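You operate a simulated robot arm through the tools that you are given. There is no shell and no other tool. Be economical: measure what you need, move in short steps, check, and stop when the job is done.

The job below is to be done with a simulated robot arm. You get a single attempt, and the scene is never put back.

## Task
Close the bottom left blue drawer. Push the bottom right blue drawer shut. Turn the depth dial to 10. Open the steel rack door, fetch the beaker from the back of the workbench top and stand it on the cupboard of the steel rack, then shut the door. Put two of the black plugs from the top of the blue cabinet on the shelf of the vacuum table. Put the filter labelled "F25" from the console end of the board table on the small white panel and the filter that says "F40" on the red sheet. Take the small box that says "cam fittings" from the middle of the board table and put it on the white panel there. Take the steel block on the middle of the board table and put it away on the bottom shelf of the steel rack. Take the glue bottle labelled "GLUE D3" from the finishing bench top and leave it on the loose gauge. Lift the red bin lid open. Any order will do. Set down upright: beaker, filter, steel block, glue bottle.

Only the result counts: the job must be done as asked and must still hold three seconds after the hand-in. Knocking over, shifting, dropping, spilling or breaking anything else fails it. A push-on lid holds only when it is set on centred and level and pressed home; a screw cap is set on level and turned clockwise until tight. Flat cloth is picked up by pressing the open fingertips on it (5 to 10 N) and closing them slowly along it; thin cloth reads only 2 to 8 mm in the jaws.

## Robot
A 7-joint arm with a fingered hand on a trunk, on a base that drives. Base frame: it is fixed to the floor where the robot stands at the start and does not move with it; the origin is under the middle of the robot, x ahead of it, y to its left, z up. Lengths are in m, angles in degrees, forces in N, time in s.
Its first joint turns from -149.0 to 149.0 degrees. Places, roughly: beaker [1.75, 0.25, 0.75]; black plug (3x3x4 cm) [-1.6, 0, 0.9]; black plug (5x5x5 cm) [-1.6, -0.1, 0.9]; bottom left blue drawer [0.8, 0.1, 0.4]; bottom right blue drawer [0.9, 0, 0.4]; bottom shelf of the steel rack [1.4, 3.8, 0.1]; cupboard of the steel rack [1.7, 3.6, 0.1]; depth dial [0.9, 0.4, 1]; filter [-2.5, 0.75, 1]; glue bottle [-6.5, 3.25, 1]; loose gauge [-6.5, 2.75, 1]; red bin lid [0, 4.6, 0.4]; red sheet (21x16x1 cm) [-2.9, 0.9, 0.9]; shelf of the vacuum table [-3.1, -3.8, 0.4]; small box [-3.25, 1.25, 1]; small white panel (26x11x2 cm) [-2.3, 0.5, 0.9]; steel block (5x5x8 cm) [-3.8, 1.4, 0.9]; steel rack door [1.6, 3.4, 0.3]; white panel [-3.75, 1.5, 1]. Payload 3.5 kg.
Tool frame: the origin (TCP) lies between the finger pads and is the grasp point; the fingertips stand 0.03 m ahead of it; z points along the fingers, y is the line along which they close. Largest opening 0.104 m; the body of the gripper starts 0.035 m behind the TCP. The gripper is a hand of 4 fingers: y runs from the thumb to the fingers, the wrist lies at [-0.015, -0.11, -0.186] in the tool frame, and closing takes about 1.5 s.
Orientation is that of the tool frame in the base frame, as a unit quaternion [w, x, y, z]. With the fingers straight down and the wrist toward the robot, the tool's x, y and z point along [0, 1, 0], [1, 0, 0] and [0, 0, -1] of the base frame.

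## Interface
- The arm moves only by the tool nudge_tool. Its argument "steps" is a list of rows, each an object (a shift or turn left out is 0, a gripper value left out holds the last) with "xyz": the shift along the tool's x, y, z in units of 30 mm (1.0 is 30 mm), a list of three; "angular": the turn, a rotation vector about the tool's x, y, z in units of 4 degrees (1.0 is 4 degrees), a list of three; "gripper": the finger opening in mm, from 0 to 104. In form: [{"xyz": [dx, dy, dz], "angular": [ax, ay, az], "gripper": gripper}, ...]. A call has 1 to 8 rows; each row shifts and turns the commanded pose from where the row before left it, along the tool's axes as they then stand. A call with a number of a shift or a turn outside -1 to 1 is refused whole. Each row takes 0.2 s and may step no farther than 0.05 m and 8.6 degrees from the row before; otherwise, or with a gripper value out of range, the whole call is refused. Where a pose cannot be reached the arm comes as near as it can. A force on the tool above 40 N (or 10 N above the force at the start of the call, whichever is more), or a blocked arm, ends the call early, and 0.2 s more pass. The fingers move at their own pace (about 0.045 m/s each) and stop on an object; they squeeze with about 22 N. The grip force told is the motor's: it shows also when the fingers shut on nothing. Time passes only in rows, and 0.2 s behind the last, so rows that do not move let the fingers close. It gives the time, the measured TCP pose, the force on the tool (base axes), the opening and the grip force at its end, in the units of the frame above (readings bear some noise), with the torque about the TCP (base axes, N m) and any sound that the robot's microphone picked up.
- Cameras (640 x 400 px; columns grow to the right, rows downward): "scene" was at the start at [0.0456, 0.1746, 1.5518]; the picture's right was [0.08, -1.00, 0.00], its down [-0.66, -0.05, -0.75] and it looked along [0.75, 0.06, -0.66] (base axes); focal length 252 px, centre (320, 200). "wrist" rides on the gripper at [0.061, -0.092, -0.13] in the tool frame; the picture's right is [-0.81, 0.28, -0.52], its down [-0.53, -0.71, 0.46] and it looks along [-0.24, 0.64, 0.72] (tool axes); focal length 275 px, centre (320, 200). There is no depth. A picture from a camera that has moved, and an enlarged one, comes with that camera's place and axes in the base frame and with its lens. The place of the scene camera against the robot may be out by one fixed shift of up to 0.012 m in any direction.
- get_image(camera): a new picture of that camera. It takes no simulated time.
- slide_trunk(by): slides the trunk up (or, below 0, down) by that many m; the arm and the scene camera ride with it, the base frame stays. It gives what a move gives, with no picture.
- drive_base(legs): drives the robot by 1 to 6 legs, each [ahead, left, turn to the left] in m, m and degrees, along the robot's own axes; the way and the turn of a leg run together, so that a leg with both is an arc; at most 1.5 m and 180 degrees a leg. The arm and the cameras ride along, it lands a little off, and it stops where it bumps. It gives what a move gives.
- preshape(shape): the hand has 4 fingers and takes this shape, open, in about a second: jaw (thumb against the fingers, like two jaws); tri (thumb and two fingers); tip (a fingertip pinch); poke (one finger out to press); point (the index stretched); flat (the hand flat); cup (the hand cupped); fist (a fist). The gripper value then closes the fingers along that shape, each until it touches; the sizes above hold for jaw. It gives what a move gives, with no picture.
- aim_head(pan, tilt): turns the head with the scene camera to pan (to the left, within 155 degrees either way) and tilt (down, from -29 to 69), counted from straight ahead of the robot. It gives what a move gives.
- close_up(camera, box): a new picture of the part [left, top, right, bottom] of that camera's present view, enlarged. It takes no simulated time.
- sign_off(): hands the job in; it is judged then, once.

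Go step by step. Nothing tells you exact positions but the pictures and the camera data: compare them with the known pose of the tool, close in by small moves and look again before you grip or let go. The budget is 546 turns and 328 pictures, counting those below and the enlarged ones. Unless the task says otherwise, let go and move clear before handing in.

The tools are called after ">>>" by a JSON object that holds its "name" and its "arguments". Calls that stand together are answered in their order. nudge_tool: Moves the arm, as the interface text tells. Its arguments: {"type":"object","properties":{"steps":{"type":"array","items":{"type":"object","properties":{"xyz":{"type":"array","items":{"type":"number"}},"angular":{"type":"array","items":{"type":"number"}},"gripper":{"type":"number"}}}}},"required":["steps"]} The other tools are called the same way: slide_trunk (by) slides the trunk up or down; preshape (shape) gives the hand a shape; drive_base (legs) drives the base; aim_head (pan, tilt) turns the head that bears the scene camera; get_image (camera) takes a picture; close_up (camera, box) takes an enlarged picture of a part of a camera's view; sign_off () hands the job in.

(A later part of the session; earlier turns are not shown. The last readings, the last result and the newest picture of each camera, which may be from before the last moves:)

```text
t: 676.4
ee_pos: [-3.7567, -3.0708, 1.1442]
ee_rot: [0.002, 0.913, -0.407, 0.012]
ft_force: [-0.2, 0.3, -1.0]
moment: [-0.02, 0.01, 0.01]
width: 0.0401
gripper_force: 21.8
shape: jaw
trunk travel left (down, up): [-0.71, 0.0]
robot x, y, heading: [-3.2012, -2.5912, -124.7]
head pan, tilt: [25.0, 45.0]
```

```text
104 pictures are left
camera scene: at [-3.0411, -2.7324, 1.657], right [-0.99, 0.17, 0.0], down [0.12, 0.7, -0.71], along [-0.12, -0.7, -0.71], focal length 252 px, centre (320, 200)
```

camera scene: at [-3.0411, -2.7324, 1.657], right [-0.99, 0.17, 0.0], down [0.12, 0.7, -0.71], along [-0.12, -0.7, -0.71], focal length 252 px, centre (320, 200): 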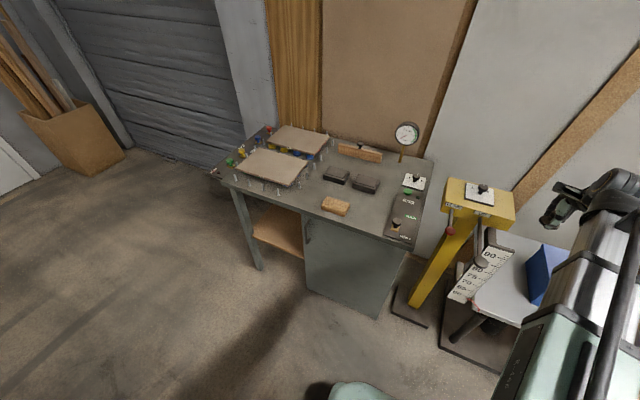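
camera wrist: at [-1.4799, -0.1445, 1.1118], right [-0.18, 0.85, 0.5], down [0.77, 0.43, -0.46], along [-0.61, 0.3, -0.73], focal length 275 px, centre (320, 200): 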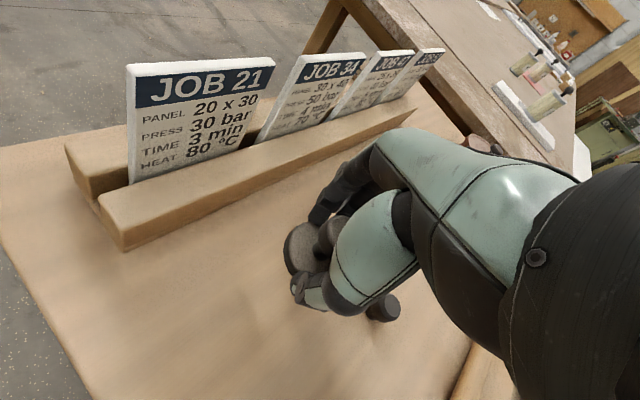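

I'll lower the arm in a free spot first: back off, turn so the arm points 45° to the left, retract slightly and lower.

>>> {"name": "drive_base", "arguments": {"legs": [[-0.42, 0, 0], [0, 0, 60]]}}

>>> {"name": "nudge_tool", "arguments": {"steps": [{"xyz": [0, -1, 0]}, {"xyz": [0, -1, 0]}, {"xyz": [0, -1, 0]}, {"xyz": [0, -0.8, 0]}]}}

>>> {"name": "slide_trunk", "arguments": {"by": -0.3}}

>>> {"name": "slide_trunk", "arguments": {"by": -0.3}}

>>> {"name": "aim_head", "arguments": {"pan": -30, "tilt": 30}}

>>> {"name": "get_image", "arguments": {"camera": "scene"}}

```text
t: 681.6
ee_pos: [-2.8398, -2.9681, 1.1444]
ee_rot: [-0.002, 0.996, 0.092, 0.011]
ft_force: [-0.5, 0.2, -0.9]
moment: [0.0, 0.01, 0.04]
width: 0.0399
gripper_force: 22.0
shape: jaw
trunk travel left (down, up): [-0.71, 0.0]
robot x, y, heading: [-2.9608, -2.2441, -66.3]
head pan, tilt: [25.0, 45.0]
```

```text
t: 682.6
ee_pos: [-2.8599, -2.8545, 1.1456]
ee_rot: [-0.004, 0.996, 0.093, 0.011]
ft_force: [1.1, 0.3, -1.1]
moment: [-0.02, -0.02, 0.02]
width: 0.0397
gripper_force: 22.1
shape: jaw
trunk travel left (down, up): [-0.71, 0.0]
robot x, y, heading: [-2.9603, -2.2478, -66.3]
head pan, tilt: [25.0, 45.0]
```

```text
t: 685.6
ee_pos: [-2.86, -2.8563, 0.8445]
ee_rot: [-0.004, 0.996, 0.092, 0.012]
ft_force: [-0.6, -0.3, -0.9]
moment: [0.01, 0.03, -0.01]
width: 0.0397
gripper_force: 21.9
shape: jaw
trunk travel left (down, up): [-0.41, 0.3]
robot x, y, heading: [-2.9583, -2.2458, -66.2]
head pan, tilt: [25.0, 45.0]
```

```text
t: 688.6
ee_pos: [-2.8605, -2.8569, 0.5449]
ee_rot: [-0.002, 0.996, 0.093, 0.011]
ft_force: [-0.3, 0.6, 0.1]
moment: [0.02, -0.03, 0.03]
width: 0.0398
gripper_force: 22.1
shape: jaw
trunk travel left (down, up): [-0.11, 0.6]
robot x, y, heading: [-2.9593, -2.2433, -66.1]
head pan, tilt: [25.0, 45.0]
```

```text
t: 689.8
ee_pos: [-2.859, -2.8561, 0.5449]
ee_rot: [-0.003, 0.996, 0.092, 0.01]
ft_force: [0.7, 0.8, -0.4]
moment: [0.02, 0.01, 0.02]
width: 0.0397
gripper_force: 21.3
shape: jaw
trunk travel left (down, up): [-0.11, 0.6]
robot x, y, heading: [-2.9605, -2.2475, -66.3]
head pan, tilt: [-30.0, 30.0]
```

```text
103 pictures are left
camera scene: at [-2.8253, -2.2259, 1.0795], right [-0.99, 0.1, 0.0], down [0.05, 0.5, -0.87], along [-0.09, -0.86, -0.5], focal length 252 px, centre (320, 200)
```

scene: 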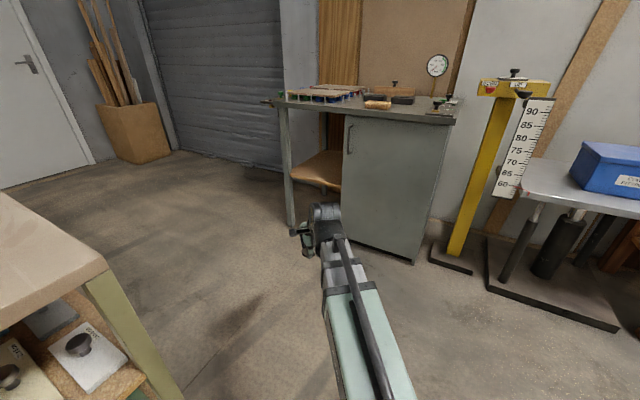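

>>> {"name": "drive_base", "arguments": {"legs": [[0.26, -0.386, 0]]}}

>>> {"name": "drive_base", "arguments": {"legs": [[0.25, 0.168, 0]]}}

>>> {"name": "get_image", "arguments": {"camera": "scene"}}

>>> {"name": "get_image", "arguments": {"camera": "wrist"}}

```text
t: 692.6
ee_pos: [-3.1044, -3.2528, 0.5442]
ee_rot: [-0.004, 0.995, 0.096, 0.011]
ft_force: [-1.9, 0.3, -0.7]
moment: [-0.02, 0.03, 0.0]
width: 0.0396
gripper_force: 21.9
shape: jaw
trunk travel left (down, up): [-0.11, 0.6]
robot x, y, heading: [-3.2103, -2.6421, -65.9]
head pan, tilt: [-30.0, 30.0]
```

```text
t: 694.6
ee_pos: [-2.8536, -3.4108, 0.5436]
ee_rot: [-0.004, 0.995, 0.095, 0.01]
ft_force: [0.0, 0.6, -0.6]
moment: [0.02, -0.02, 0.01]
width: 0.0397
gripper_force: 22.2
shape: jaw
trunk travel left (down, up): [-0.11, 0.6]
robot x, y, heading: [-2.9562, -2.8026, -65.8]
head pan, tilt: [-30.0, 30.0]
```

```text
102 pictures are left
camera scene: at [-2.822, -2.7808, 1.0795], right [-0.99, 0.1, 0.0], down [0.05, 0.5, -0.87], along [-0.09, -0.86, -0.5], focal length 252 px, centre (320, 200)
```

scene: 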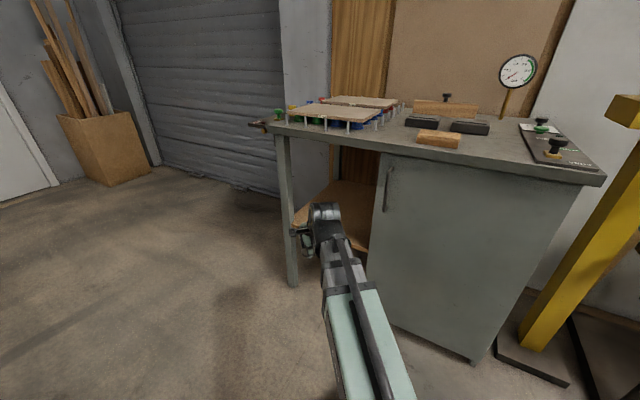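

```text
101 pictures are left
camera wrist: at [-2.8136, -3.3105, 0.6764], right [-0.75, -0.43, 0.5], down [-0.65, 0.6, -0.46], along [-0.1, -0.67, -0.73], focal length 275 px, centre (320, 200)
```

wrist: 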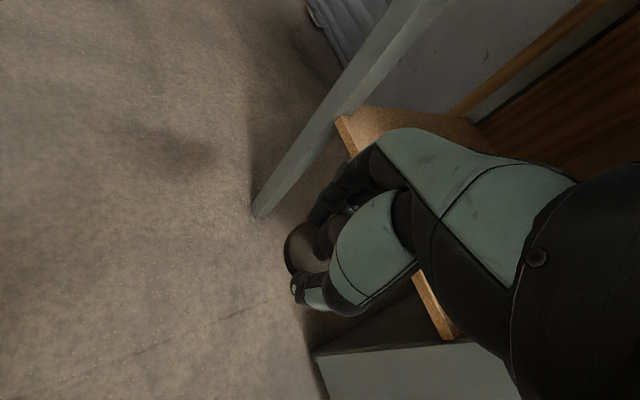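

>>> {"name": "nudge_tool", "arguments": {"steps": [{"xyz": [-0.75, 0.95, 0]}, {"xyz": [-0.75, 0.95, 0]}, {"xyz": [-0.75, 0.95, 0]}, {"xyz": [-0.75, 0.95, 0]}, {"xyz": [-0.75, 0.95, 0]}]}}

>>> {"name": "get_image", "arguments": {"camera": "wrist"}}

>>> {"name": "close_up", "arguments": {"camera": "scene", "box": [240, 100, 440, 280]}}

```text
t: 695.8
ee_pos: [-2.9362, -3.5727, 0.5422]
ee_rot: [-0.003, 0.995, 0.095, 0.011]
ft_force: [0.1, -0.5, -0.6]
moment: [-0.01, 0.02, -0.01]
width: 0.0397
gripper_force: 22.3
shape: jaw
trunk travel left (down, up): [-0.11, 0.6]
robot x, y, heading: [-2.9583, -2.7998, -65.7]
head pan, tilt: [-30.0, 30.0]
```

```text
100 pictures are left
camera wrist: at [-2.8967, -3.4724, 0.6747], right [-0.75, -0.43, 0.5], down [-0.65, 0.6, -0.46], along [-0.1, -0.67, -0.73], focal length 275 px, centre (320, 200)
```

wrist: 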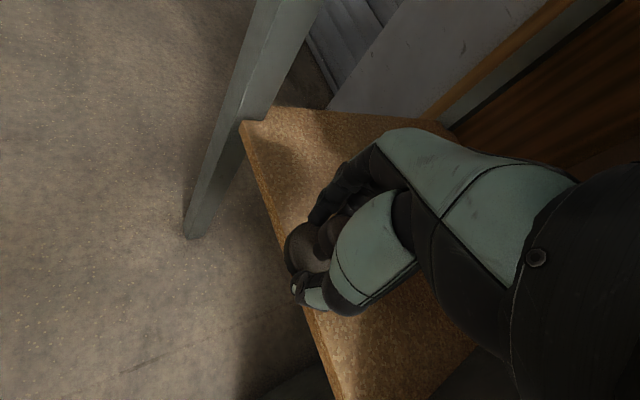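

```text
2.22 times, centred on (340, 190) of scene
camera zoom: at [-2.8219, -2.7807, 1.0795], right [-0.99, 0.1, 0.0], down [0.05, 0.5, -0.87], along [-0.09, -0.86, -0.5], focal length 560 px, centre (276, 222)
```

zoom: 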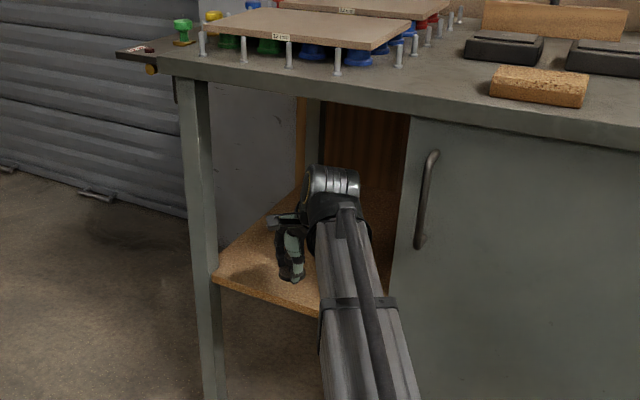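

>>> {"name": "nudge_tool", "arguments": {"steps": [{"xyz": [-0.75, 0.8, 0.2]}, {"xyz": [-0.75, 0.8, 0.4]}, {"xyz": [-0.75, 0.8, 0.4]}, {"xyz": [-0.75, 0.8, 0.4]}, {"xyz": [-0.2, 0.2, 0.4]}]}}

>>> {"name": "get_image", "arguments": {"camera": "wrist"}}

```text
t: 697.0
ee_pos: [-3.012, -3.6906, 0.4842]
ee_rot: [-0.003, 0.995, 0.095, 0.011]
ft_force: [0.3, -0.4, 0.0]
moment: [-0.01, 0.01, 0.01]
width: 0.0396
gripper_force: 22.5
shape: jaw
trunk travel left (down, up): [-0.11, 0.6]
robot x, y, heading: [-2.9549, -2.7978, -66.1]
head pan, tilt: [-30.0, 30.0]
```

```text
98 pictures are left
camera wrist: at [-2.9704, -3.5896, 0.6154], right [-0.75, -0.43, 0.5], down [-0.65, 0.6, -0.46], along [-0.1, -0.67, -0.73], focal length 275 px, centre (320, 200)
```

wrist: 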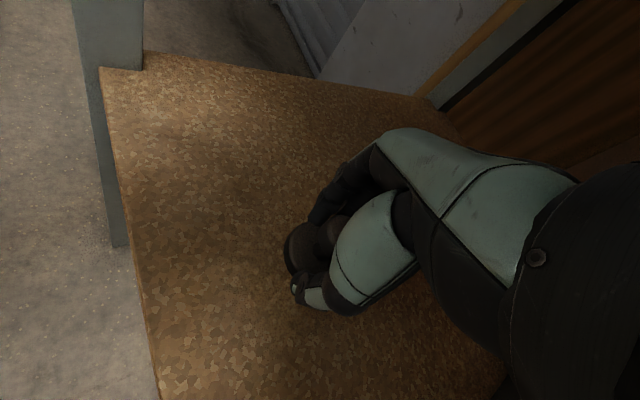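

>>> {"name": "nudge_tool", "arguments": {"steps": [{"xyz": [0, 0, 0.4]}, {"xyz": [0, 0, 0.2]}, {"xyz": [0, 0, 0.15]}]}}

>>> {"name": "nudge_tool", "arguments": {"steps": [{"xyz": [0, 0, 0.15]}, {"xyz": [0, 0, 0.12]}, {"xyz": [0, 0, 0.12]}, {}]}}

```text
t: 697.8
ee_pos: [-3.0116, -3.6905, 0.4608]
ee_rot: [-0.004, 0.995, 0.095, 0.011]
ft_force: [0.3, -0.7, -0.4]
moment: [0.0, 0.02, -0.02]
width: 0.0398
gripper_force: 21.7
shape: jaw
trunk travel left (down, up): [-0.11, 0.6]
robot x, y, heading: [-2.9593, -2.7966, -65.7]
head pan, tilt: [-30.0, 30.0]
```

```text
t: 698.8
ee_pos: [-3.0105, -3.6894, 0.451]
ee_rot: [-0.003, 0.995, 0.095, 0.011]
ft_force: [1.2, -0.2, 9.9]
moment: [-0.28, -0.07, 0.01]
width: 0.0399
gripper_force: 22.6
shape: jaw
trunk travel left (down, up): [-0.11, 0.6]
robot x, y, heading: [-2.9567, -2.7977, -65.8]
head pan, tilt: [-30.0, 30.0]
```

Contact at shelf height. Release, rise and withdraw.

>>> {"name": "nudge_tool", "arguments": {"steps": [{"gripper": 60}, {}, {"gripper": 80}, {}, {"xyz": [0, 0, -0.8]}, {"xyz": [0, 0, -0.8]}, {"xyz": [0, 0, -0.6]}]}}

>>> {"name": "nudge_tool", "arguments": {"steps": [{"xyz": [0.75, -0.8, 0]}, {"xyz": [0.75, -0.8, 0]}, {"xyz": [0.75, -0.8, 0]}, {"xyz": [0.75, -0.8, 0]}, {"xyz": [0.75, -0.8, 0]}, {"xyz": [0.75, -0.8, 0]}, {"xyz": [0.75, -0.8, 0]}, {"xyz": [0.75, -0.8, 0]}]}}

>>> {"name": "close_up", "arguments": {"camera": "scene", "box": [240, 100, 440, 280]}}

>>> {"name": "get_image", "arguments": {"camera": "wrist"}}

```text
t: 700.4
ee_pos: [-3.0103, -3.6903, 0.5168]
ee_rot: [-0.005, 0.995, 0.095, 0.011]
ft_force: [0.9, -0.7, -0.2]
moment: [0.06, -0.03, -0.03]
width: 0.0797
gripper_force: 0.0
shape: jaw
trunk travel left (down, up): [-0.11, 0.6]
robot x, y, heading: [-2.9555, -2.7995, -66.1]
head pan, tilt: [-30.0, 30.0]
```

```text
t: 702.2
ee_pos: [-2.8712, -3.4692, 0.5227]
ee_rot: [-0.003, 0.995, 0.095, 0.011]
ft_force: [-0.1, -0.8, 0.0]
moment: [0.0, 0.02, -0.03]
width: 0.0795
gripper_force: 0.0
shape: jaw
trunk travel left (down, up): [-0.11, 0.6]
robot x, y, heading: [-2.9563, -2.7979, -65.4]
head pan, tilt: [-30.0, 30.0]
```

```text
2.22 times, centred on (340, 190) of scene
camera zoom: at [-2.822, -2.7809, 1.0795], right [-0.99, 0.1, 0.0], down [0.05, 0.5, -0.87], along [-0.09, -0.86, -0.5], focal length 560 px, centre (276, 222)
```

zoom: 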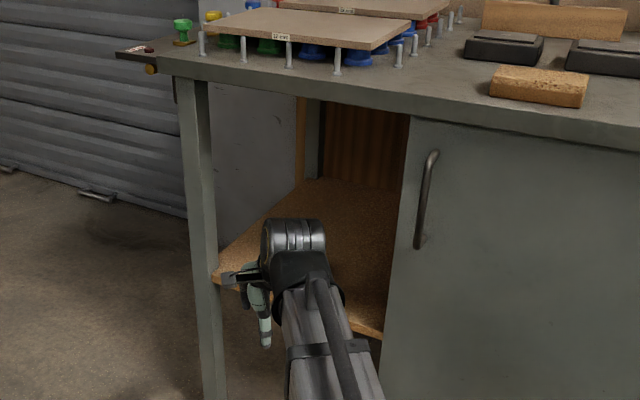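

```text
96 pictures are left
camera wrist: at [-2.8306, -3.3681, 0.6546], right [-0.76, -0.43, 0.5], down [-0.65, 0.61, -0.46], along [-0.1, -0.67, -0.73], focal length 275 px, centre (320, 200)
```

wrist: 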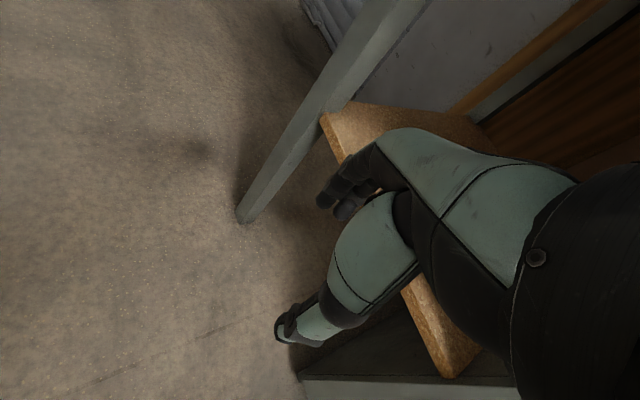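

>>> {"name": "drive_base", "arguments": {"legs": [[-0.25, -0.168, 0], [-0.26, 0.386, 0]]}}

>>> {"name": "close_up", "arguments": {"camera": "scene", "box": [260, 130, 400, 230]}}

```text
t: 706.7
ee_pos: [-2.8864, -2.9052, 0.522]
ee_rot: [-0.003, 0.995, 0.099, 0.011]
ft_force: [0.3, 0.5, 0.2]
moment: [-0.01, 0.02, 0.0]
width: 0.0797
gripper_force: 0.0
shape: jaw
trunk travel left (down, up): [-0.11, 0.6]
robot x, y, heading: [-2.9823, -2.236, -65.2]
head pan, tilt: [-30.0, 30.0]
```

```text
4.00 times, centred on (330, 180) of scene
camera zoom: at [-2.8435, -2.2164, 1.0795], right [-1.0, 0.09, 0.0], down [0.05, 0.5, -0.87], along [-0.08, -0.86, -0.5], focal length 1008 px, centre (280, 280)
```

zoom: 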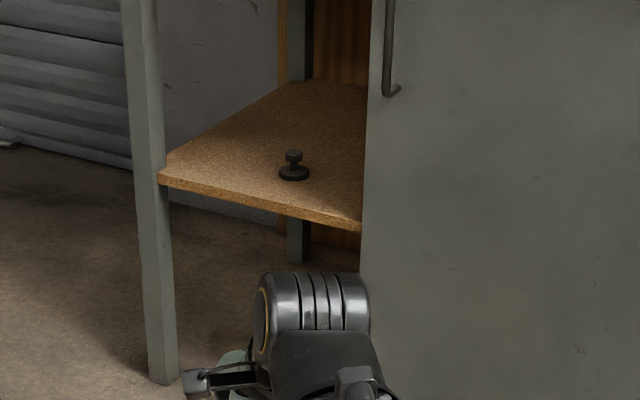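

The plug stands on the shelf. Back for a second plug, the same way.

>>> {"name": "slide_trunk", "arguments": {"by": 0.4}}

>>> {"name": "slide_trunk", "arguments": {"by": 0.2}}

>>> {"name": "drive_base", "arguments": {"legs": [[0, 0, -58], [-1.4, 0, 0], [-0.2, 0.7, 0], [-1.3, 0, 0]]}}

>>> {"name": "drive_base", "arguments": {"legs": [[0, 0, -50]]}}

>>> {"name": "aim_head", "arguments": {"pan": 0, "tilt": 40}}

>>> {"name": "get_image", "arguments": {"camera": "scene"}}

>>> {"name": "get_image", "arguments": {"camera": "wrist"}}

```text
t: 710.5
ee_pos: [-2.8888, -2.9029, 0.9235]
ee_rot: [-0.004, 0.995, 0.099, 0.011]
ft_force: [1.1, 0.2, -0.2]
moment: [0.01, 0.0, -0.02]
width: 0.0797
gripper_force: 0.1
shape: jaw
trunk travel left (down, up): [-0.51, 0.2]
robot x, y, heading: [-2.9782, -2.2298, -65.4]
head pan, tilt: [-30.0, 30.0]
```

```text
t: 712.7
ee_pos: [-2.8871, -2.9046, 1.1229]
ee_rot: [-0.004, 0.995, 0.099, 0.011]
ft_force: [0.2, 0.8, -0.6]
moment: [-0.01, 0.02, -0.01]
width: 0.0795
gripper_force: 0.1
shape: jaw
trunk travel left (down, up): [-0.71, 0.0]
robot x, y, heading: [-2.9751, -2.233, -65.4]
head pan, tilt: [-30.0, 30.0]
```

```text
t: 731.9
ee_pos: [-1.3248, -0.6588, 1.1226]
ee_rot: [0.002, 0.919, -0.394, 0.011]
ft_force: [0.2, 0.6, -0.1]
moment: [0.01, 0.03, -0.01]
width: 0.0796
gripper_force: 0.0
shape: jaw
trunk travel left (down, up): [-0.71, 0.0]
robot x, y, heading: [-0.807, -0.2252, -123.2]
head pan, tilt: [-30.0, 30.0]
```

```text
t: 734.5
ee_pos: [-1.4729, -0.1003, 1.1229]
ee_rot: [-0.008, -0.662, 0.749, -0.009]
ft_force: [-0.3, 0.6, 0.1]
moment: [0.02, -0.03, 0.0]
width: 0.0795
gripper_force: 0.1
shape: jaw
trunk travel left (down, up): [-0.71, 0.0]
robot x, y, heading: [-0.8115, -0.2257, -173.9]
head pan, tilt: [-30.0, 30.0]
```

```text
t: 735.5
ee_pos: [-1.4735, -0.0998, 1.1238]
ee_rot: [-0.007, -0.661, 0.75, -0.009]
ft_force: [-0.8, -0.6, 0.4]
moment: [0.01, 0.01, 0.03]
width: 0.0798
gripper_force: 0.1
shape: jaw
trunk travel left (down, up): [-0.71, 0.0]
robot x, y, heading: [-0.8097, -0.2234, -173.9]
head pan, tilt: [0.0, 40.0]
```

```text
94 pictures are left
camera scene: at [-0.823, -0.4006, 1.6642], right [-0.11, 0.99, 0.0], down [0.64, 0.07, -0.77], along [-0.76, -0.08, -0.64], focal length 252 px, centre (320, 200)
```

scene: 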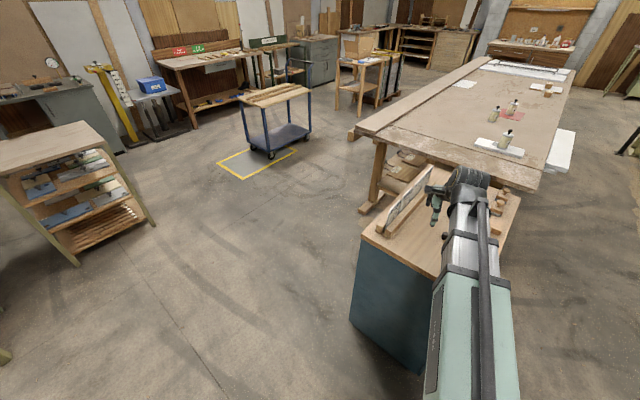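

```text
93 pictures are left
camera wrist: at [-1.3891, -0.1684, 1.2547], right [-0.17, 0.85, 0.5], down [0.78, 0.43, -0.46], along [-0.61, 0.3, -0.73], focal length 275 px, centre (320, 200)
```

wrist: 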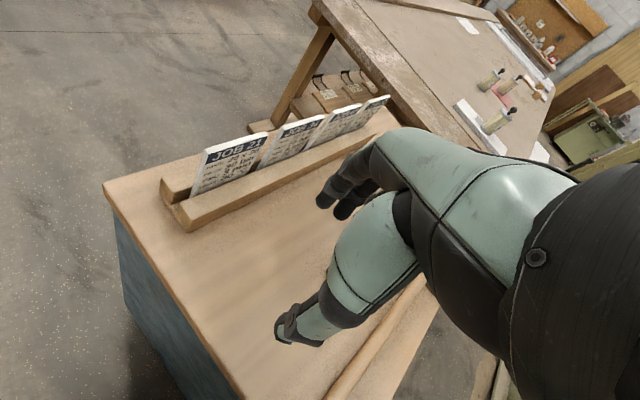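

>>> {"name": "nudge_tool", "arguments": {"steps": [{"xyz": [-1, 0, 0], "gripper": 60}, {"xyz": [-1, 0, 0]}, {"xyz": [-1, 0, 0]}, {"xyz": [-1, 0, 0]}, {"xyz": [-1, 0, 0]}, {"xyz": [-1, 0, 0]}, {"xyz": [-1, 0, 0]}]}}

>>> {"name": "get_image", "arguments": {"camera": "wrist"}}

```text
t: 737.1
ee_pos: [-1.4459, 0.1088, 1.1173]
ee_rot: [-0.007, -0.662, 0.749, -0.009]
ft_force: [0.5, 0.2, 0.0]
moment: [-0.02, -0.02, -0.03]
width: 0.0606
gripper_force: 0.1
shape: jaw
trunk travel left (down, up): [-0.71, 0.0]
robot x, y, heading: [-0.8066, -0.2233, -173.7]
head pan, tilt: [0.0, 40.0]
```

```text
92 pictures are left
camera wrist: at [-1.3631, 0.0397, 1.2494], right [-0.17, 0.85, 0.5], down [0.77, 0.43, -0.46], along [-0.61, 0.3, -0.73], focal length 275 px, centre (320, 200)
```

wrist: 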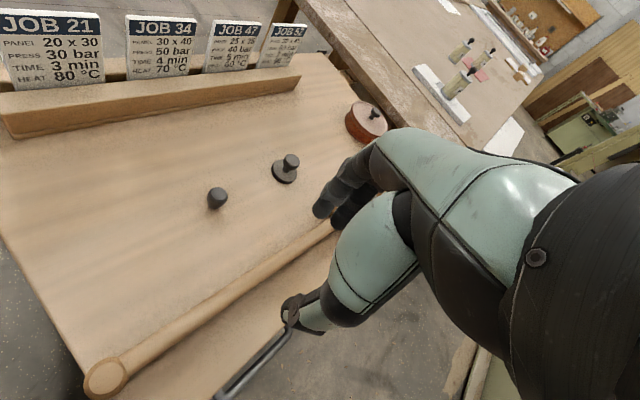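

>>> {"name": "nudge_tool", "arguments": {"steps": [{"xyz": [0.64, 0.87, 0]}, {"xyz": [0.64, 0.87, 0]}, {"xyz": [0.64, 0.87, 0.3]}, {"xyz": [0.64, 0.87, 0.6]}, {"xyz": [0.64, 0.87, 0.6]}, {"xyz": [0, 0, 0.9]}, {"xyz": [0, 0, 0.9]}, {"xyz": [0, 0, 0.9]}]}}

>>> {"name": "get_image", "arguments": {"camera": "wrist"}}

```text
t: 738.9
ee_pos: [-1.5873, 0.0275, 0.9939]
ee_rot: [-0.006, -0.662, 0.749, -0.01]
ft_force: [-0.1, 0.5, -0.1]
moment: [0.01, 0.03, 0.01]
width: 0.0608
gripper_force: 0.1
shape: jaw
trunk travel left (down, up): [-0.71, 0.0]
robot x, y, heading: [-0.8082, -0.2209, -174.0]
head pan, tilt: [0.0, 40.0]
```

```text
91 pictures are left
camera wrist: at [-1.5053, -0.0414, 1.1262], right [-0.17, 0.85, 0.5], down [0.77, 0.43, -0.46], along [-0.61, 0.3, -0.73], focal length 275 px, centre (320, 200)
```

wrist: 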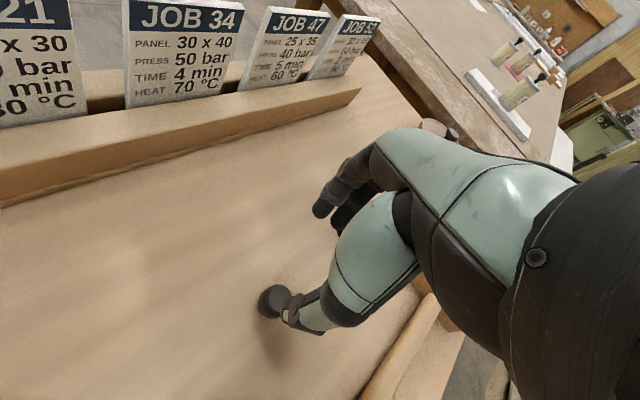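

>>> {"name": "nudge_tool", "arguments": {"steps": [{"xyz": [0, -0.2, 0.8]}, {"xyz": [0, 0, 0.8]}, {"xyz": [0, 0, 0.8]}, {"xyz": [0, 0, 0.7]}]}}

>>> {"name": "close_up", "arguments": {"camera": "wrist", "box": [220, 170, 400, 330]}}

```text
t: 739.9
ee_pos: [-1.5817, 0.0245, 0.9113]
ee_rot: [-0.011, -0.661, 0.75, -0.007]
ft_force: [-2.5, 1.4, 34.8]
moment: [-0.01, -0.28, 0.0]
width: 0.0599
gripper_force: 0.2
shape: jaw
trunk travel left (down, up): [-0.71, 0.0]
robot x, y, heading: [-0.806, -0.225, -173.8]
head pan, tilt: [0.0, 40.0]
```

```text
2.50 times, centred on (310, 250) of wrist
camera zoom: at [-1.4981, -0.0446, 1.0411], right [-0.17, 0.85, 0.5], down [0.77, 0.43, -0.47], along [-0.61, 0.31, -0.73], focal length 688 px, centre (345, 75)
```

zoom: 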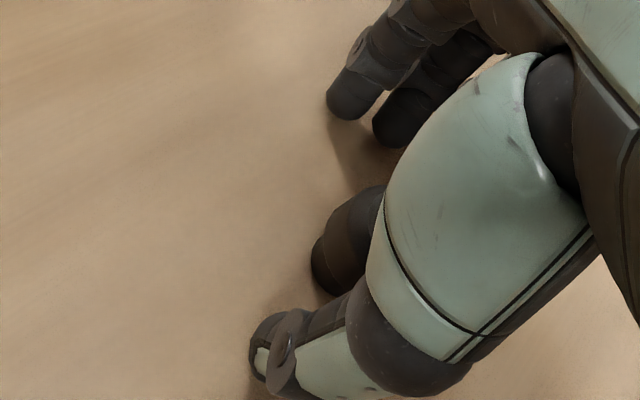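

>>> {"name": "nudge_tool", "arguments": {"steps": [{"xyz": [0, 0, -0.2]}, {"gripper": 10}, {}, {}, {}, {}, {}, {}]}}

>>> {"name": "nudge_tool", "arguments": {"steps": [{"xyz": [0, 0, -0.7]}, {"xyz": [0, 0, -0.8]}, {"xyz": [0, 0, -0.8]}]}}

>>> {"name": "get_image", "arguments": {"camera": "wrist"}}

```text
t: 741.7
ee_pos: [-1.5822, 0.0236, 0.9091]
ee_rot: [-0.007, -0.662, 0.749, -0.01]
ft_force: [-1.3, -1.2, 11.8]
moment: [-0.12, 0.15, -0.03]
width: 0.0115
gripper_force: 21.5
shape: jaw
trunk travel left (down, up): [-0.71, 0.0]
robot x, y, heading: [-0.807, -0.2284, -173.8]
head pan, tilt: [0.0, 40.0]
```

```text
t: 742.5
ee_pos: [-1.5808, 0.0262, 0.9768]
ee_rot: [-0.007, -0.662, 0.75, -0.009]
ft_force: [0.6, 0.8, -0.3]
moment: [0.01, 0.0, -0.04]
width: 0.0113
gripper_force: 22.1
shape: jaw
trunk travel left (down, up): [-0.71, 0.0]
robot x, y, heading: [-0.8119, -0.2252, -173.8]
head pan, tilt: [0.0, 40.0]
```

```text
89 pictures are left
camera wrist: at [-1.4971, -0.0422, 1.1089], right [-0.17, 0.85, 0.5], down [0.78, 0.43, -0.46], along [-0.61, 0.3, -0.73], focal length 275 px, centre (320, 200)
```

wrist: 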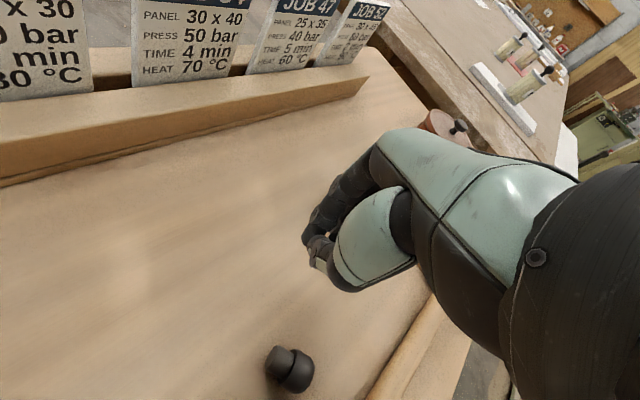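

The small plug slipped out. Let me look at how it lies.

>>> {"name": "close_up", "arguments": {"camera": "wrist", "box": [230, 310, 350, 400]}}

```text
4.44 times, centred on (290, 355) of wrist
camera zoom: at [-1.4971, -0.0422, 1.1089], right [-0.17, 0.85, 0.5], down [0.78, 0.43, -0.46], along [-0.61, 0.3, -0.73], focal length 1224 px, centre (453, -489)
```

zoom: 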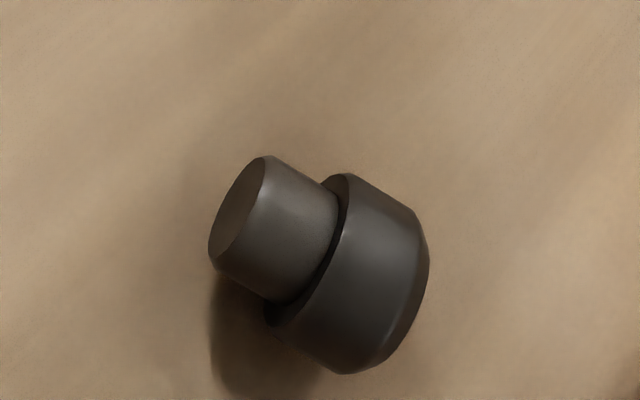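

It lies on its side near (-1.519, 0.062), axis across the jaws' closing direction, so I can pick it up as it lies.

>>> {"name": "nudge_tool", "arguments": {"steps": [{"gripper": 60}, {"xyz": [-0.5, -0.65, 0]}, {"xyz": [-0.5, -0.65, 0]}, {"xyz": [-0.45, -0.6, 0]}, {}, {}]}}

>>> {"name": "get_image", "arguments": {"camera": "wrist"}}

```text
t: 743.9
ee_pos: [-1.5156, 0.0617, 0.9768]
ee_rot: [-0.006, -0.662, 0.749, -0.01]
ft_force: [0.3, 0.8, -0.6]
moment: [-0.01, 0.01, -0.02]
width: 0.0597
gripper_force: 0.0
shape: jaw
trunk travel left (down, up): [-0.71, 0.0]
robot x, y, heading: [-0.8071, -0.2259, -173.7]
head pan, tilt: [0.0, 40.0]
```

```text
87 pictures are left
camera wrist: at [-1.4333, -0.0067, 1.1089], right [-0.17, 0.85, 0.5], down [0.78, 0.43, -0.46], along [-0.61, 0.3, -0.73], focal length 275 px, centre (320, 200)
```

wrist: 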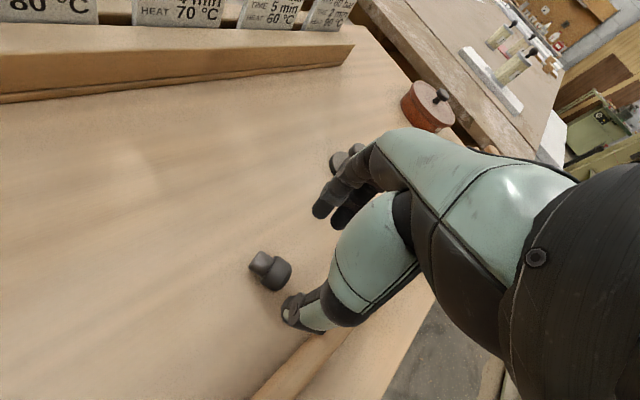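

>>> {"name": "nudge_tool", "arguments": {"steps": [{"xyz": [0.15, 0.15, 0.7], "gripper": 50}, {"xyz": [0, 0, 0.7]}, {"xyz": [0, 0, 0.5]}]}}

>>> {"name": "close_up", "arguments": {"camera": "wrist", "box": [220, 170, 400, 330]}}

```text
t: 744.7
ee_pos: [-1.5229, 0.0573, 0.919]
ee_rot: [-0.007, -0.662, 0.749, -0.01]
ft_force: [-0.1, 0.1, 1.3]
moment: [-0.01, 0.04, 0.0]
width: 0.0503
gripper_force: 0.0
shape: jaw
trunk travel left (down, up): [-0.71, 0.0]
robot x, y, heading: [-0.809, -0.2252, -173.7]
head pan, tilt: [0.0, 40.0]
```

```text
2.50 times, centred on (310, 250) of wrist
camera zoom: at [-1.4402, -0.0131, 1.0517], right [-0.17, 0.85, 0.5], down [0.77, 0.43, -0.46], along [-0.61, 0.3, -0.73], focal length 688 px, centre (345, 75)
```

zoom: 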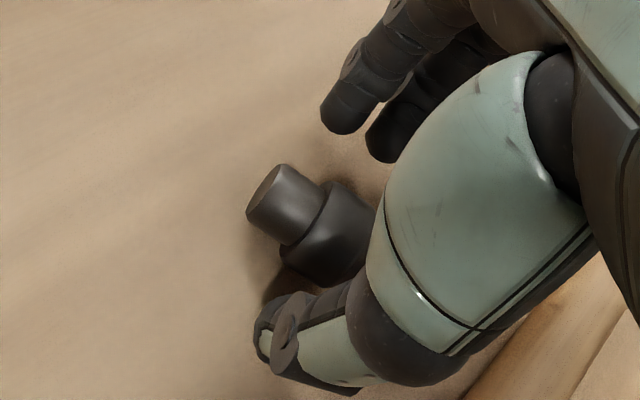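

>>> {"name": "nudge_tool", "arguments": {"steps": [{"xyz": [0, 0, 0.2]}, {"gripper": 25}, {}, {}, {}, {"gripper": 12}, {}, {}]}}

>>> {"name": "close_up", "arguments": {"camera": "wrist", "box": [220, 170, 400, 330]}}

```text
t: 746.5
ee_pos: [-1.5229, 0.0576, 0.9131]
ee_rot: [-0.006, -0.662, 0.75, -0.01]
ft_force: [0.2, 0.1, -0.7]
moment: [0.01, 0.04, -0.05]
width: 0.0193
gripper_force: 21.9
shape: jaw
trunk travel left (down, up): [-0.71, 0.0]
robot x, y, heading: [-0.8121, -0.2264, -173.7]
head pan, tilt: [0.0, 40.0]
```

```text
2.50 times, centred on (310, 250) of wrist
camera zoom: at [-1.4403, -0.0117, 1.0451], right [-0.17, 0.85, 0.5], down [0.78, 0.43, -0.46], along [-0.61, 0.3, -0.73], focal length 688 px, centre (345, 75)
```

zoom: 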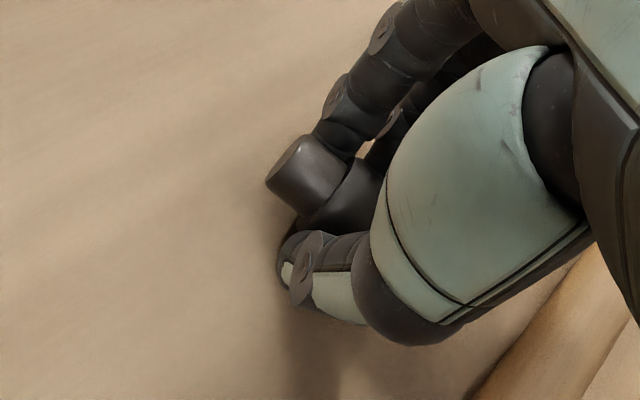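

Gripped at 19 mm. Lifting gently to check.

>>> {"name": "nudge_tool", "arguments": {"steps": [{"xyz": [0, 0, -0.3]}, {"xyz": [0, 0, -0.4]}, {"xyz": [0, 0, -0.5]}, {"xyz": [0, 0, -0.6]}]}}

>>> {"name": "close_up", "arguments": {"camera": "wrist", "box": [220, 170, 400, 330]}}

```text
t: 747.5
ee_pos: [-1.5236, 0.0538, 0.9691]
ee_rot: [-0.005, -0.662, 0.749, -0.01]
ft_force: [0.6, 0.5, 0.2]
moment: [0.0, -0.01, 0.01]
width: 0.0195
gripper_force: 22.8
shape: jaw
trunk travel left (down, up): [-0.71, 0.0]
robot x, y, heading: [-0.8043, -0.2218, -173.8]
head pan, tilt: [0.0, 40.0]
```

```text
2.50 times, centred on (310, 250) of wrist
camera zoom: at [-1.4398, -0.014, 1.1], right [-0.17, 0.85, 0.5], down [0.78, 0.43, -0.46], along [-0.61, 0.3, -0.73], focal length 688 px, centre (345, 75)
```

zoom: 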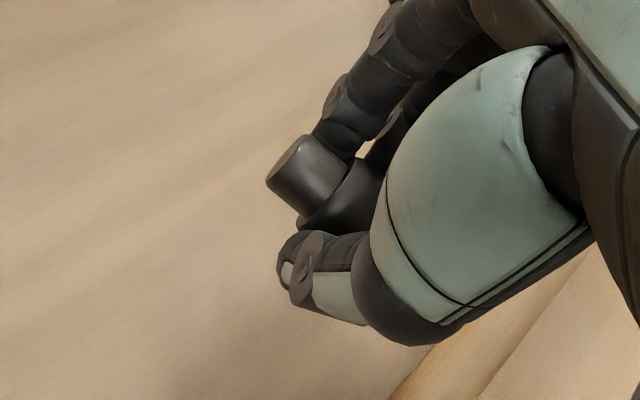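

>>> {"name": "nudge_tool", "arguments": {"steps": [{"xyz": [0, 0, -1]}, {"xyz": [0, 0, -1]}, {"xyz": [0, 0, -1]}, {"xyz": [0, -0.3, -1]}, {"xyz": [0, -0.3, -1]}, {"xyz": [0, 0, -0.8]}]}}

>>> {"name": "drive_base", "arguments": {"legs": [[-0.1, 0, 0], [0, 0, 51], [1.4, 0, 0], [0.25, -0.7, 0]]}}

```text
t: 748.9
ee_pos: [-1.507, 0.0592, 1.1412]
ee_rot: [-0.007, -0.662, 0.749, -0.009]
ft_force: [-0.1, 0.8, -0.2]
moment: [-0.01, -0.01, -0.03]
width: 0.0192
gripper_force: 21.9
shape: jaw
trunk travel left (down, up): [-0.71, 0.0]
robot x, y, heading: [-0.8096, -0.2246, -173.8]
head pan, tilt: [0.0, 40.0]
```

```text
t: 762.4
ee_pos: [-2.8113, -1.5786, 1.1396]
ee_rot: [0.002, 0.92, -0.392, 0.012]
ft_force: [-0.2, -0.5, -0.2]
moment: [0.03, -0.02, -0.01]
width: 0.0192
gripper_force: 22.4
shape: jaw
trunk travel left (down, up): [-0.71, 0.0]
robot x, y, heading: [-2.1482, -1.2165, -122.9]
head pan, tilt: [0.0, 40.0]
```

>>> {"name": "drive_base", "arguments": {"legs": [[0, -0.12, 0], [1.3, 0, 0], [0, 0, 73]]}}

>>> {"name": "nudge_tool", "arguments": {"steps": [{"xyz": [0.2, -1, 0]}, {"xyz": [0.2, -1, 0]}, {"xyz": [0.2, -1, 0]}, {"xyz": [0.2, -1, 0]}]}}

>>> {"name": "slide_trunk", "arguments": {"by": -0.3}}

>>> {"name": "slide_trunk", "arguments": {"by": -0.3}}

>>> {"name": "aim_head", "arguments": {"pan": -42, "tilt": 30}}

>>> {"name": "get_image", "arguments": {"camera": "scene"}}

```text
t: 772.9
ee_pos: [-2.8461, -2.956, 1.1398]
ee_rot: [-0.005, 0.977, 0.214, 0.011]
ft_force: [0.3, 0.6, 0.2]
moment: [0.02, 0.01, 0.01]
width: 0.0191
gripper_force: 22.0
shape: jaw
trunk travel left (down, up): [-0.71, 0.0]
robot x, y, heading: [-2.9713, -2.216, -52.1]
head pan, tilt: [0.0, 40.0]
```

```text
t: 773.9
ee_pos: [-2.8739, -2.8391, 1.1427]
ee_rot: [-0.005, 0.977, 0.214, 0.011]
ft_force: [-0.3, 0.7, -0.4]
moment: [0.02, 0.0, 0.02]
width: 0.0192
gripper_force: 21.6
shape: jaw
trunk travel left (down, up): [-0.71, 0.0]
robot x, y, heading: [-2.975, -2.2142, -51.8]
head pan, tilt: [0.0, 40.0]
```

```text
t: 776.9
ee_pos: [-2.8746, -2.8393, 0.8423]
ee_rot: [-0.005, 0.977, 0.214, 0.011]
ft_force: [0.0, -0.2, -0.1]
moment: [0.01, -0.01, 0.04]
width: 0.0189
gripper_force: 22.0
shape: jaw
trunk travel left (down, up): [-0.41, 0.3]
robot x, y, heading: [-2.9723, -2.2129, -52.0]
head pan, tilt: [0.0, 40.0]
```

```text
t: 779.9
ee_pos: [-2.8735, -2.8397, 0.5413]
ee_rot: [-0.006, 0.977, 0.214, 0.011]
ft_force: [-0.5, -0.5, 0.0]
moment: [0.0, 0.0, -0.01]
width: 0.0192
gripper_force: 22.4
shape: jaw
trunk travel left (down, up): [-0.11, 0.6]
robot x, y, heading: [-2.9759, -2.2171, -52.1]
head pan, tilt: [0.0, 40.0]
```

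```text
t: 781.0
ee_pos: [-2.8742, -2.8384, 0.5415]
ee_rot: [-0.005, 0.977, 0.214, 0.011]
ft_force: [-0.4, 0.1, 0.6]
moment: [-0.01, 0.03, 0.01]
width: 0.0191
gripper_force: 22.3
shape: jaw
trunk travel left (down, up): [-0.11, 0.6]
robot x, y, heading: [-2.9722, -2.214, -52.1]
head pan, tilt: [-42.0, 30.0]
```

```text
83 pictures are left
camera scene: at [-2.8665, -2.1659, 1.0795], right [-1.0, 0.07, 0.0], down [0.03, 0.5, -0.87], along [-0.06, -0.86, -0.5], focal length 252 px, centre (320, 200)
```

scene: 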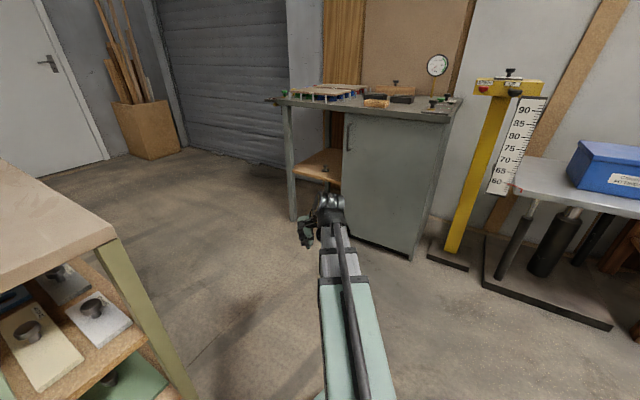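

>>> {"name": "drive_base", "arguments": {"legs": [[0.154, -0.447, 0]]}}

>>> {"name": "drive_base", "arguments": {"legs": [[0.331, 0.114, 0]]}}

>>> {"name": "get_image", "arguments": {"camera": "wrist"}}

>>> {"name": "close_up", "arguments": {"camera": "scene", "box": [240, 100, 440, 280]}}

```text
t: 783.8
ee_pos: [-3.1215, -3.2426, 0.5402]
ee_rot: [-0.006, 0.976, 0.216, 0.011]
ft_force: [-0.7, -0.4, -0.5]
moment: [0.01, 0.01, -0.01]
width: 0.019
gripper_force: 21.7
shape: jaw
trunk travel left (down, up): [-0.11, 0.6]
robot x, y, heading: [-3.2238, -2.6169, -51.7]
head pan, tilt: [-42.0, 30.0]
```

```text
t: 786.1
ee_pos: [-2.8183, -3.4395, 0.5423]
ee_rot: [-0.005, 0.975, 0.221, 0.01]
ft_force: [0.2, 0.2, -1.1]
moment: [-0.02, -0.02, 0.0]
width: 0.0193
gripper_force: 22.0
shape: jaw
trunk travel left (down, up): [-0.11, 0.6]
robot x, y, heading: [-2.9284, -2.8153, -51.2]
head pan, tilt: [-42.0, 30.0]
```

```text
82 pictures are left
camera wrist: at [-2.8046, -3.3321, 0.6739], right [-0.62, -0.6, 0.5], down [-0.78, 0.42, -0.46], along [0.07, -0.68, -0.73], focal length 275 px, centre (320, 200)
```

wrist: 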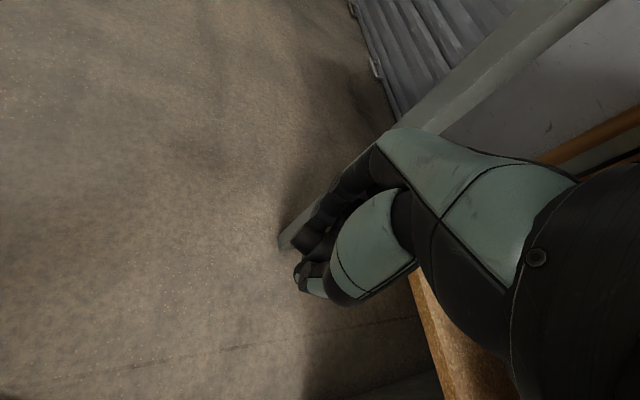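

```text
2.22 times, centred on (340, 190) of scene
camera zoom: at [-2.8199, -2.7661, 1.0795], right [-1.0, 0.06, 0.0], down [0.03, 0.5, -0.87], along [-0.05, -0.86, -0.5], focal length 560 px, centre (276, 222)
```

zoom: 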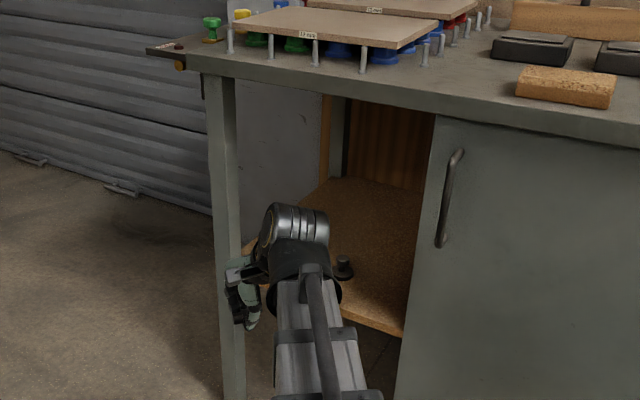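

>>> {"name": "nudge_tool", "arguments": {"steps": [{"xyz": [-0.94, 0.66, 0]}, {"xyz": [-0.94, 0.66, 0]}, {"xyz": [-0.94, 0.66, 0]}, {"xyz": [-0.94, 0.66, 0]}, {"xyz": [-0.94, 0.66, 0]}, {"xyz": [-0.94, 0.66, 0]}, {"xyz": [-0.94, 0.66, 0]}]}}

>>> {"name": "get_image", "arguments": {"camera": "wrist"}}

>>> {"name": "close_up", "arguments": {"camera": "scene", "box": [240, 100, 440, 280]}}

```text
t: 787.8
ee_pos: [-2.9376, -3.6509, 0.5375]
ee_rot: [-0.005, 0.975, 0.221, 0.01]
ft_force: [1.0, 0.5, -0.2]
moment: [0.02, 0.03, 0.0]
width: 0.019
gripper_force: 22.1
shape: jaw
trunk travel left (down, up): [-0.11, 0.6]
robot x, y, heading: [-2.9253, -2.8156, -51.4]
head pan, tilt: [-42.0, 30.0]
```

```text
80 pictures are left
camera wrist: at [-2.9244, -3.5438, 0.6703], right [-0.62, -0.61, 0.5], down [-0.78, 0.42, -0.46], along [0.07, -0.68, -0.73], focal length 275 px, centre (320, 200)
```

wrist: 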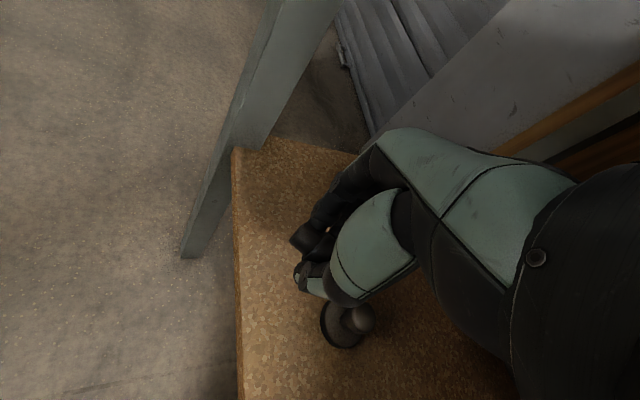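

```text
2.22 times, centred on (340, 190) of scene
camera zoom: at [-2.8199, -2.766, 1.0795], right [-1.0, 0.06, 0.0], down [0.03, 0.5, -0.87], along [-0.05, -0.86, -0.5], focal length 560 px, centre (276, 222)
```

zoom: 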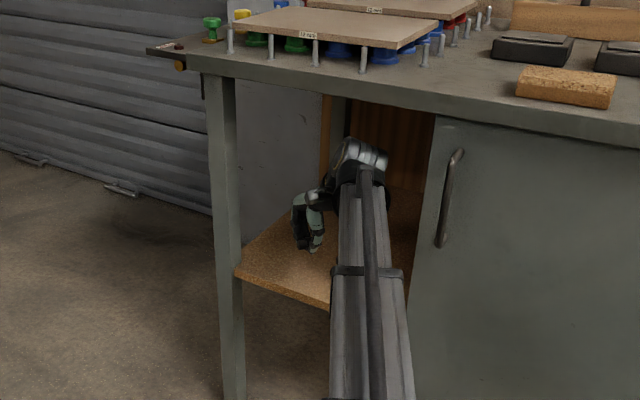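

>>> {"name": "nudge_tool", "arguments": {"steps": [{"xyz": [-0.88, 0.75, 0]}, {"xyz": [-0.88, 0.75, 0]}, {"xyz": [-0.88, 0.75, 0.3]}, {"xyz": [-0.5, 0.45, 0.6]}, {"xyz": [0, 0, 0.7]}]}}

>>> {"name": "get_image", "arguments": {"camera": "wrist"}}

```text
t: 789.0
ee_pos: [-2.9855, -3.7631, 0.4845]
ee_rot: [-0.005, 0.975, 0.221, 0.01]
ft_force: [-0.4, -0.1, -0.3]
moment: [0.01, 0.02, 0.0]
width: 0.019
gripper_force: 21.9
shape: jaw
trunk travel left (down, up): [-0.11, 0.6]
robot x, y, heading: [-2.9263, -2.8159, -51.3]
head pan, tilt: [-42.0, 30.0]
```

```text
78 pictures are left
camera wrist: at [-2.9724, -3.6554, 0.6165], right [-0.62, -0.6, 0.5], down [-0.78, 0.42, -0.46], along [0.07, -0.68, -0.73], focal length 275 px, centre (320, 200)
```

wrist: 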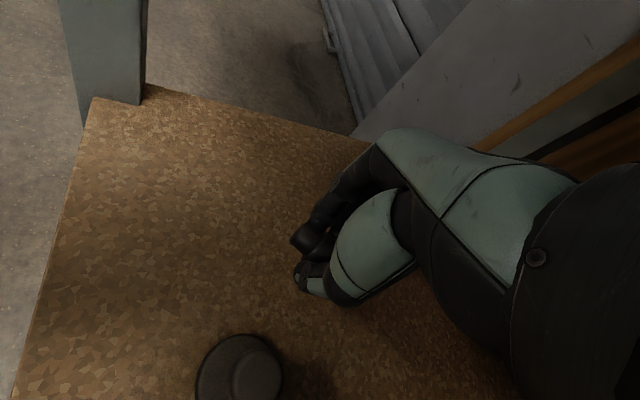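

>>> {"name": "nudge_tool", "arguments": {"steps": [{"xyz": [0, 0, 0.7]}, {"xyz": [0, 0, 0.5]}, {"xyz": [0, 0, 0.25]}]}}

>>> {"name": "nudge_tool", "arguments": {"steps": [{"xyz": [0, 0, 0.12]}, {"xyz": [0, 0, 0.1]}, {}]}}

```text
t: 789.8
ee_pos: [-2.9842, -3.7597, 0.4509]
ee_rot: [-0.001, 0.975, 0.22, 0.011]
ft_force: [0.1, -2.6, 34.0]
moment: [-0.19, -0.17, -0.03]
width: 0.0202
gripper_force: 22.0
shape: jaw
trunk travel left (down, up): [-0.11, 0.6]
robot x, y, heading: [-2.9268, -2.8163, -51.2]
head pan, tilt: [-42.0, 30.0]
```

```text
t: 790.1
ee_pos: [-2.9847, -3.7615, 0.4499]
ee_rot: [0.0, 0.975, 0.22, 0.009]
ft_force: [-0.6, 4.4, 25.7]
moment: [0.31, 0.04, -0.01]
width: 0.0207
gripper_force: 22.3
shape: jaw
trunk travel left (down, up): [-0.11, 0.6]
robot x, y, heading: [-2.9263, -2.8154, -51.0]
head pan, tilt: [-42.0, 30.0]
stopped in row 1: the force on the tool passed its limit at 46 N (the readings are from after the stop); the commanded pose is now the measured one
```

>>> {"name": "nudge_tool", "arguments": {"steps": [{"xyz": [0, 0, -0.08]}, {"gripper": 30}, {}, {"gripper": 50}, {}, {}]}}

>>> {"name": "nudge_tool", "arguments": {"steps": [{"xyz": [0, 0, -0.6]}, {"xyz": [0, 0, -0.8]}, {"xyz": [0.88, -0.75, -0.5]}, {"xyz": [0.88, -0.75, 0]}]}}

>>> {"name": "get_image", "arguments": {"camera": "wrist"}}

```text
t: 791.5
ee_pos: [-2.9853, -3.7616, 0.45]
ee_rot: [-0.001, 0.976, 0.219, 0.01]
ft_force: [-1.2, -0.1, 20.2]
moment: [0.0, -0.06, 0.0]
width: 0.0439
gripper_force: 0.1
shape: jaw
trunk travel left (down, up): [-0.11, 0.6]
robot x, y, heading: [-2.9269, -2.8133, -51.0]
head pan, tilt: [-42.0, 30.0]
```

```text
t: 792.5
ee_pos: [-2.9592, -3.7003, 0.5051]
ee_rot: [-0.002, 0.975, 0.22, 0.01]
ft_force: [-0.5, 0.0, -0.7]
moment: [-0.03, -0.02, -0.01]
width: 0.0497
gripper_force: 0.1
shape: jaw
trunk travel left (down, up): [-0.11, 0.6]
robot x, y, heading: [-2.9286, -2.8136, -51.3]
head pan, tilt: [-42.0, 30.0]
```

```text
77 pictures are left
camera wrist: at [-2.946, -3.592, 0.6367], right [-0.62, -0.6, 0.5], down [-0.78, 0.42, -0.47], along [0.07, -0.68, -0.73], focal length 275 px, centre (320, 200)
```

wrist: 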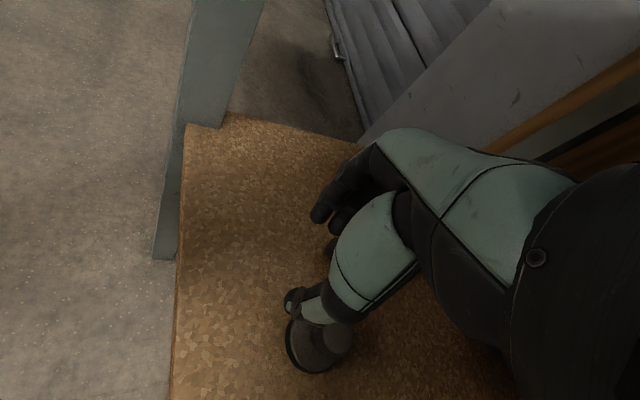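

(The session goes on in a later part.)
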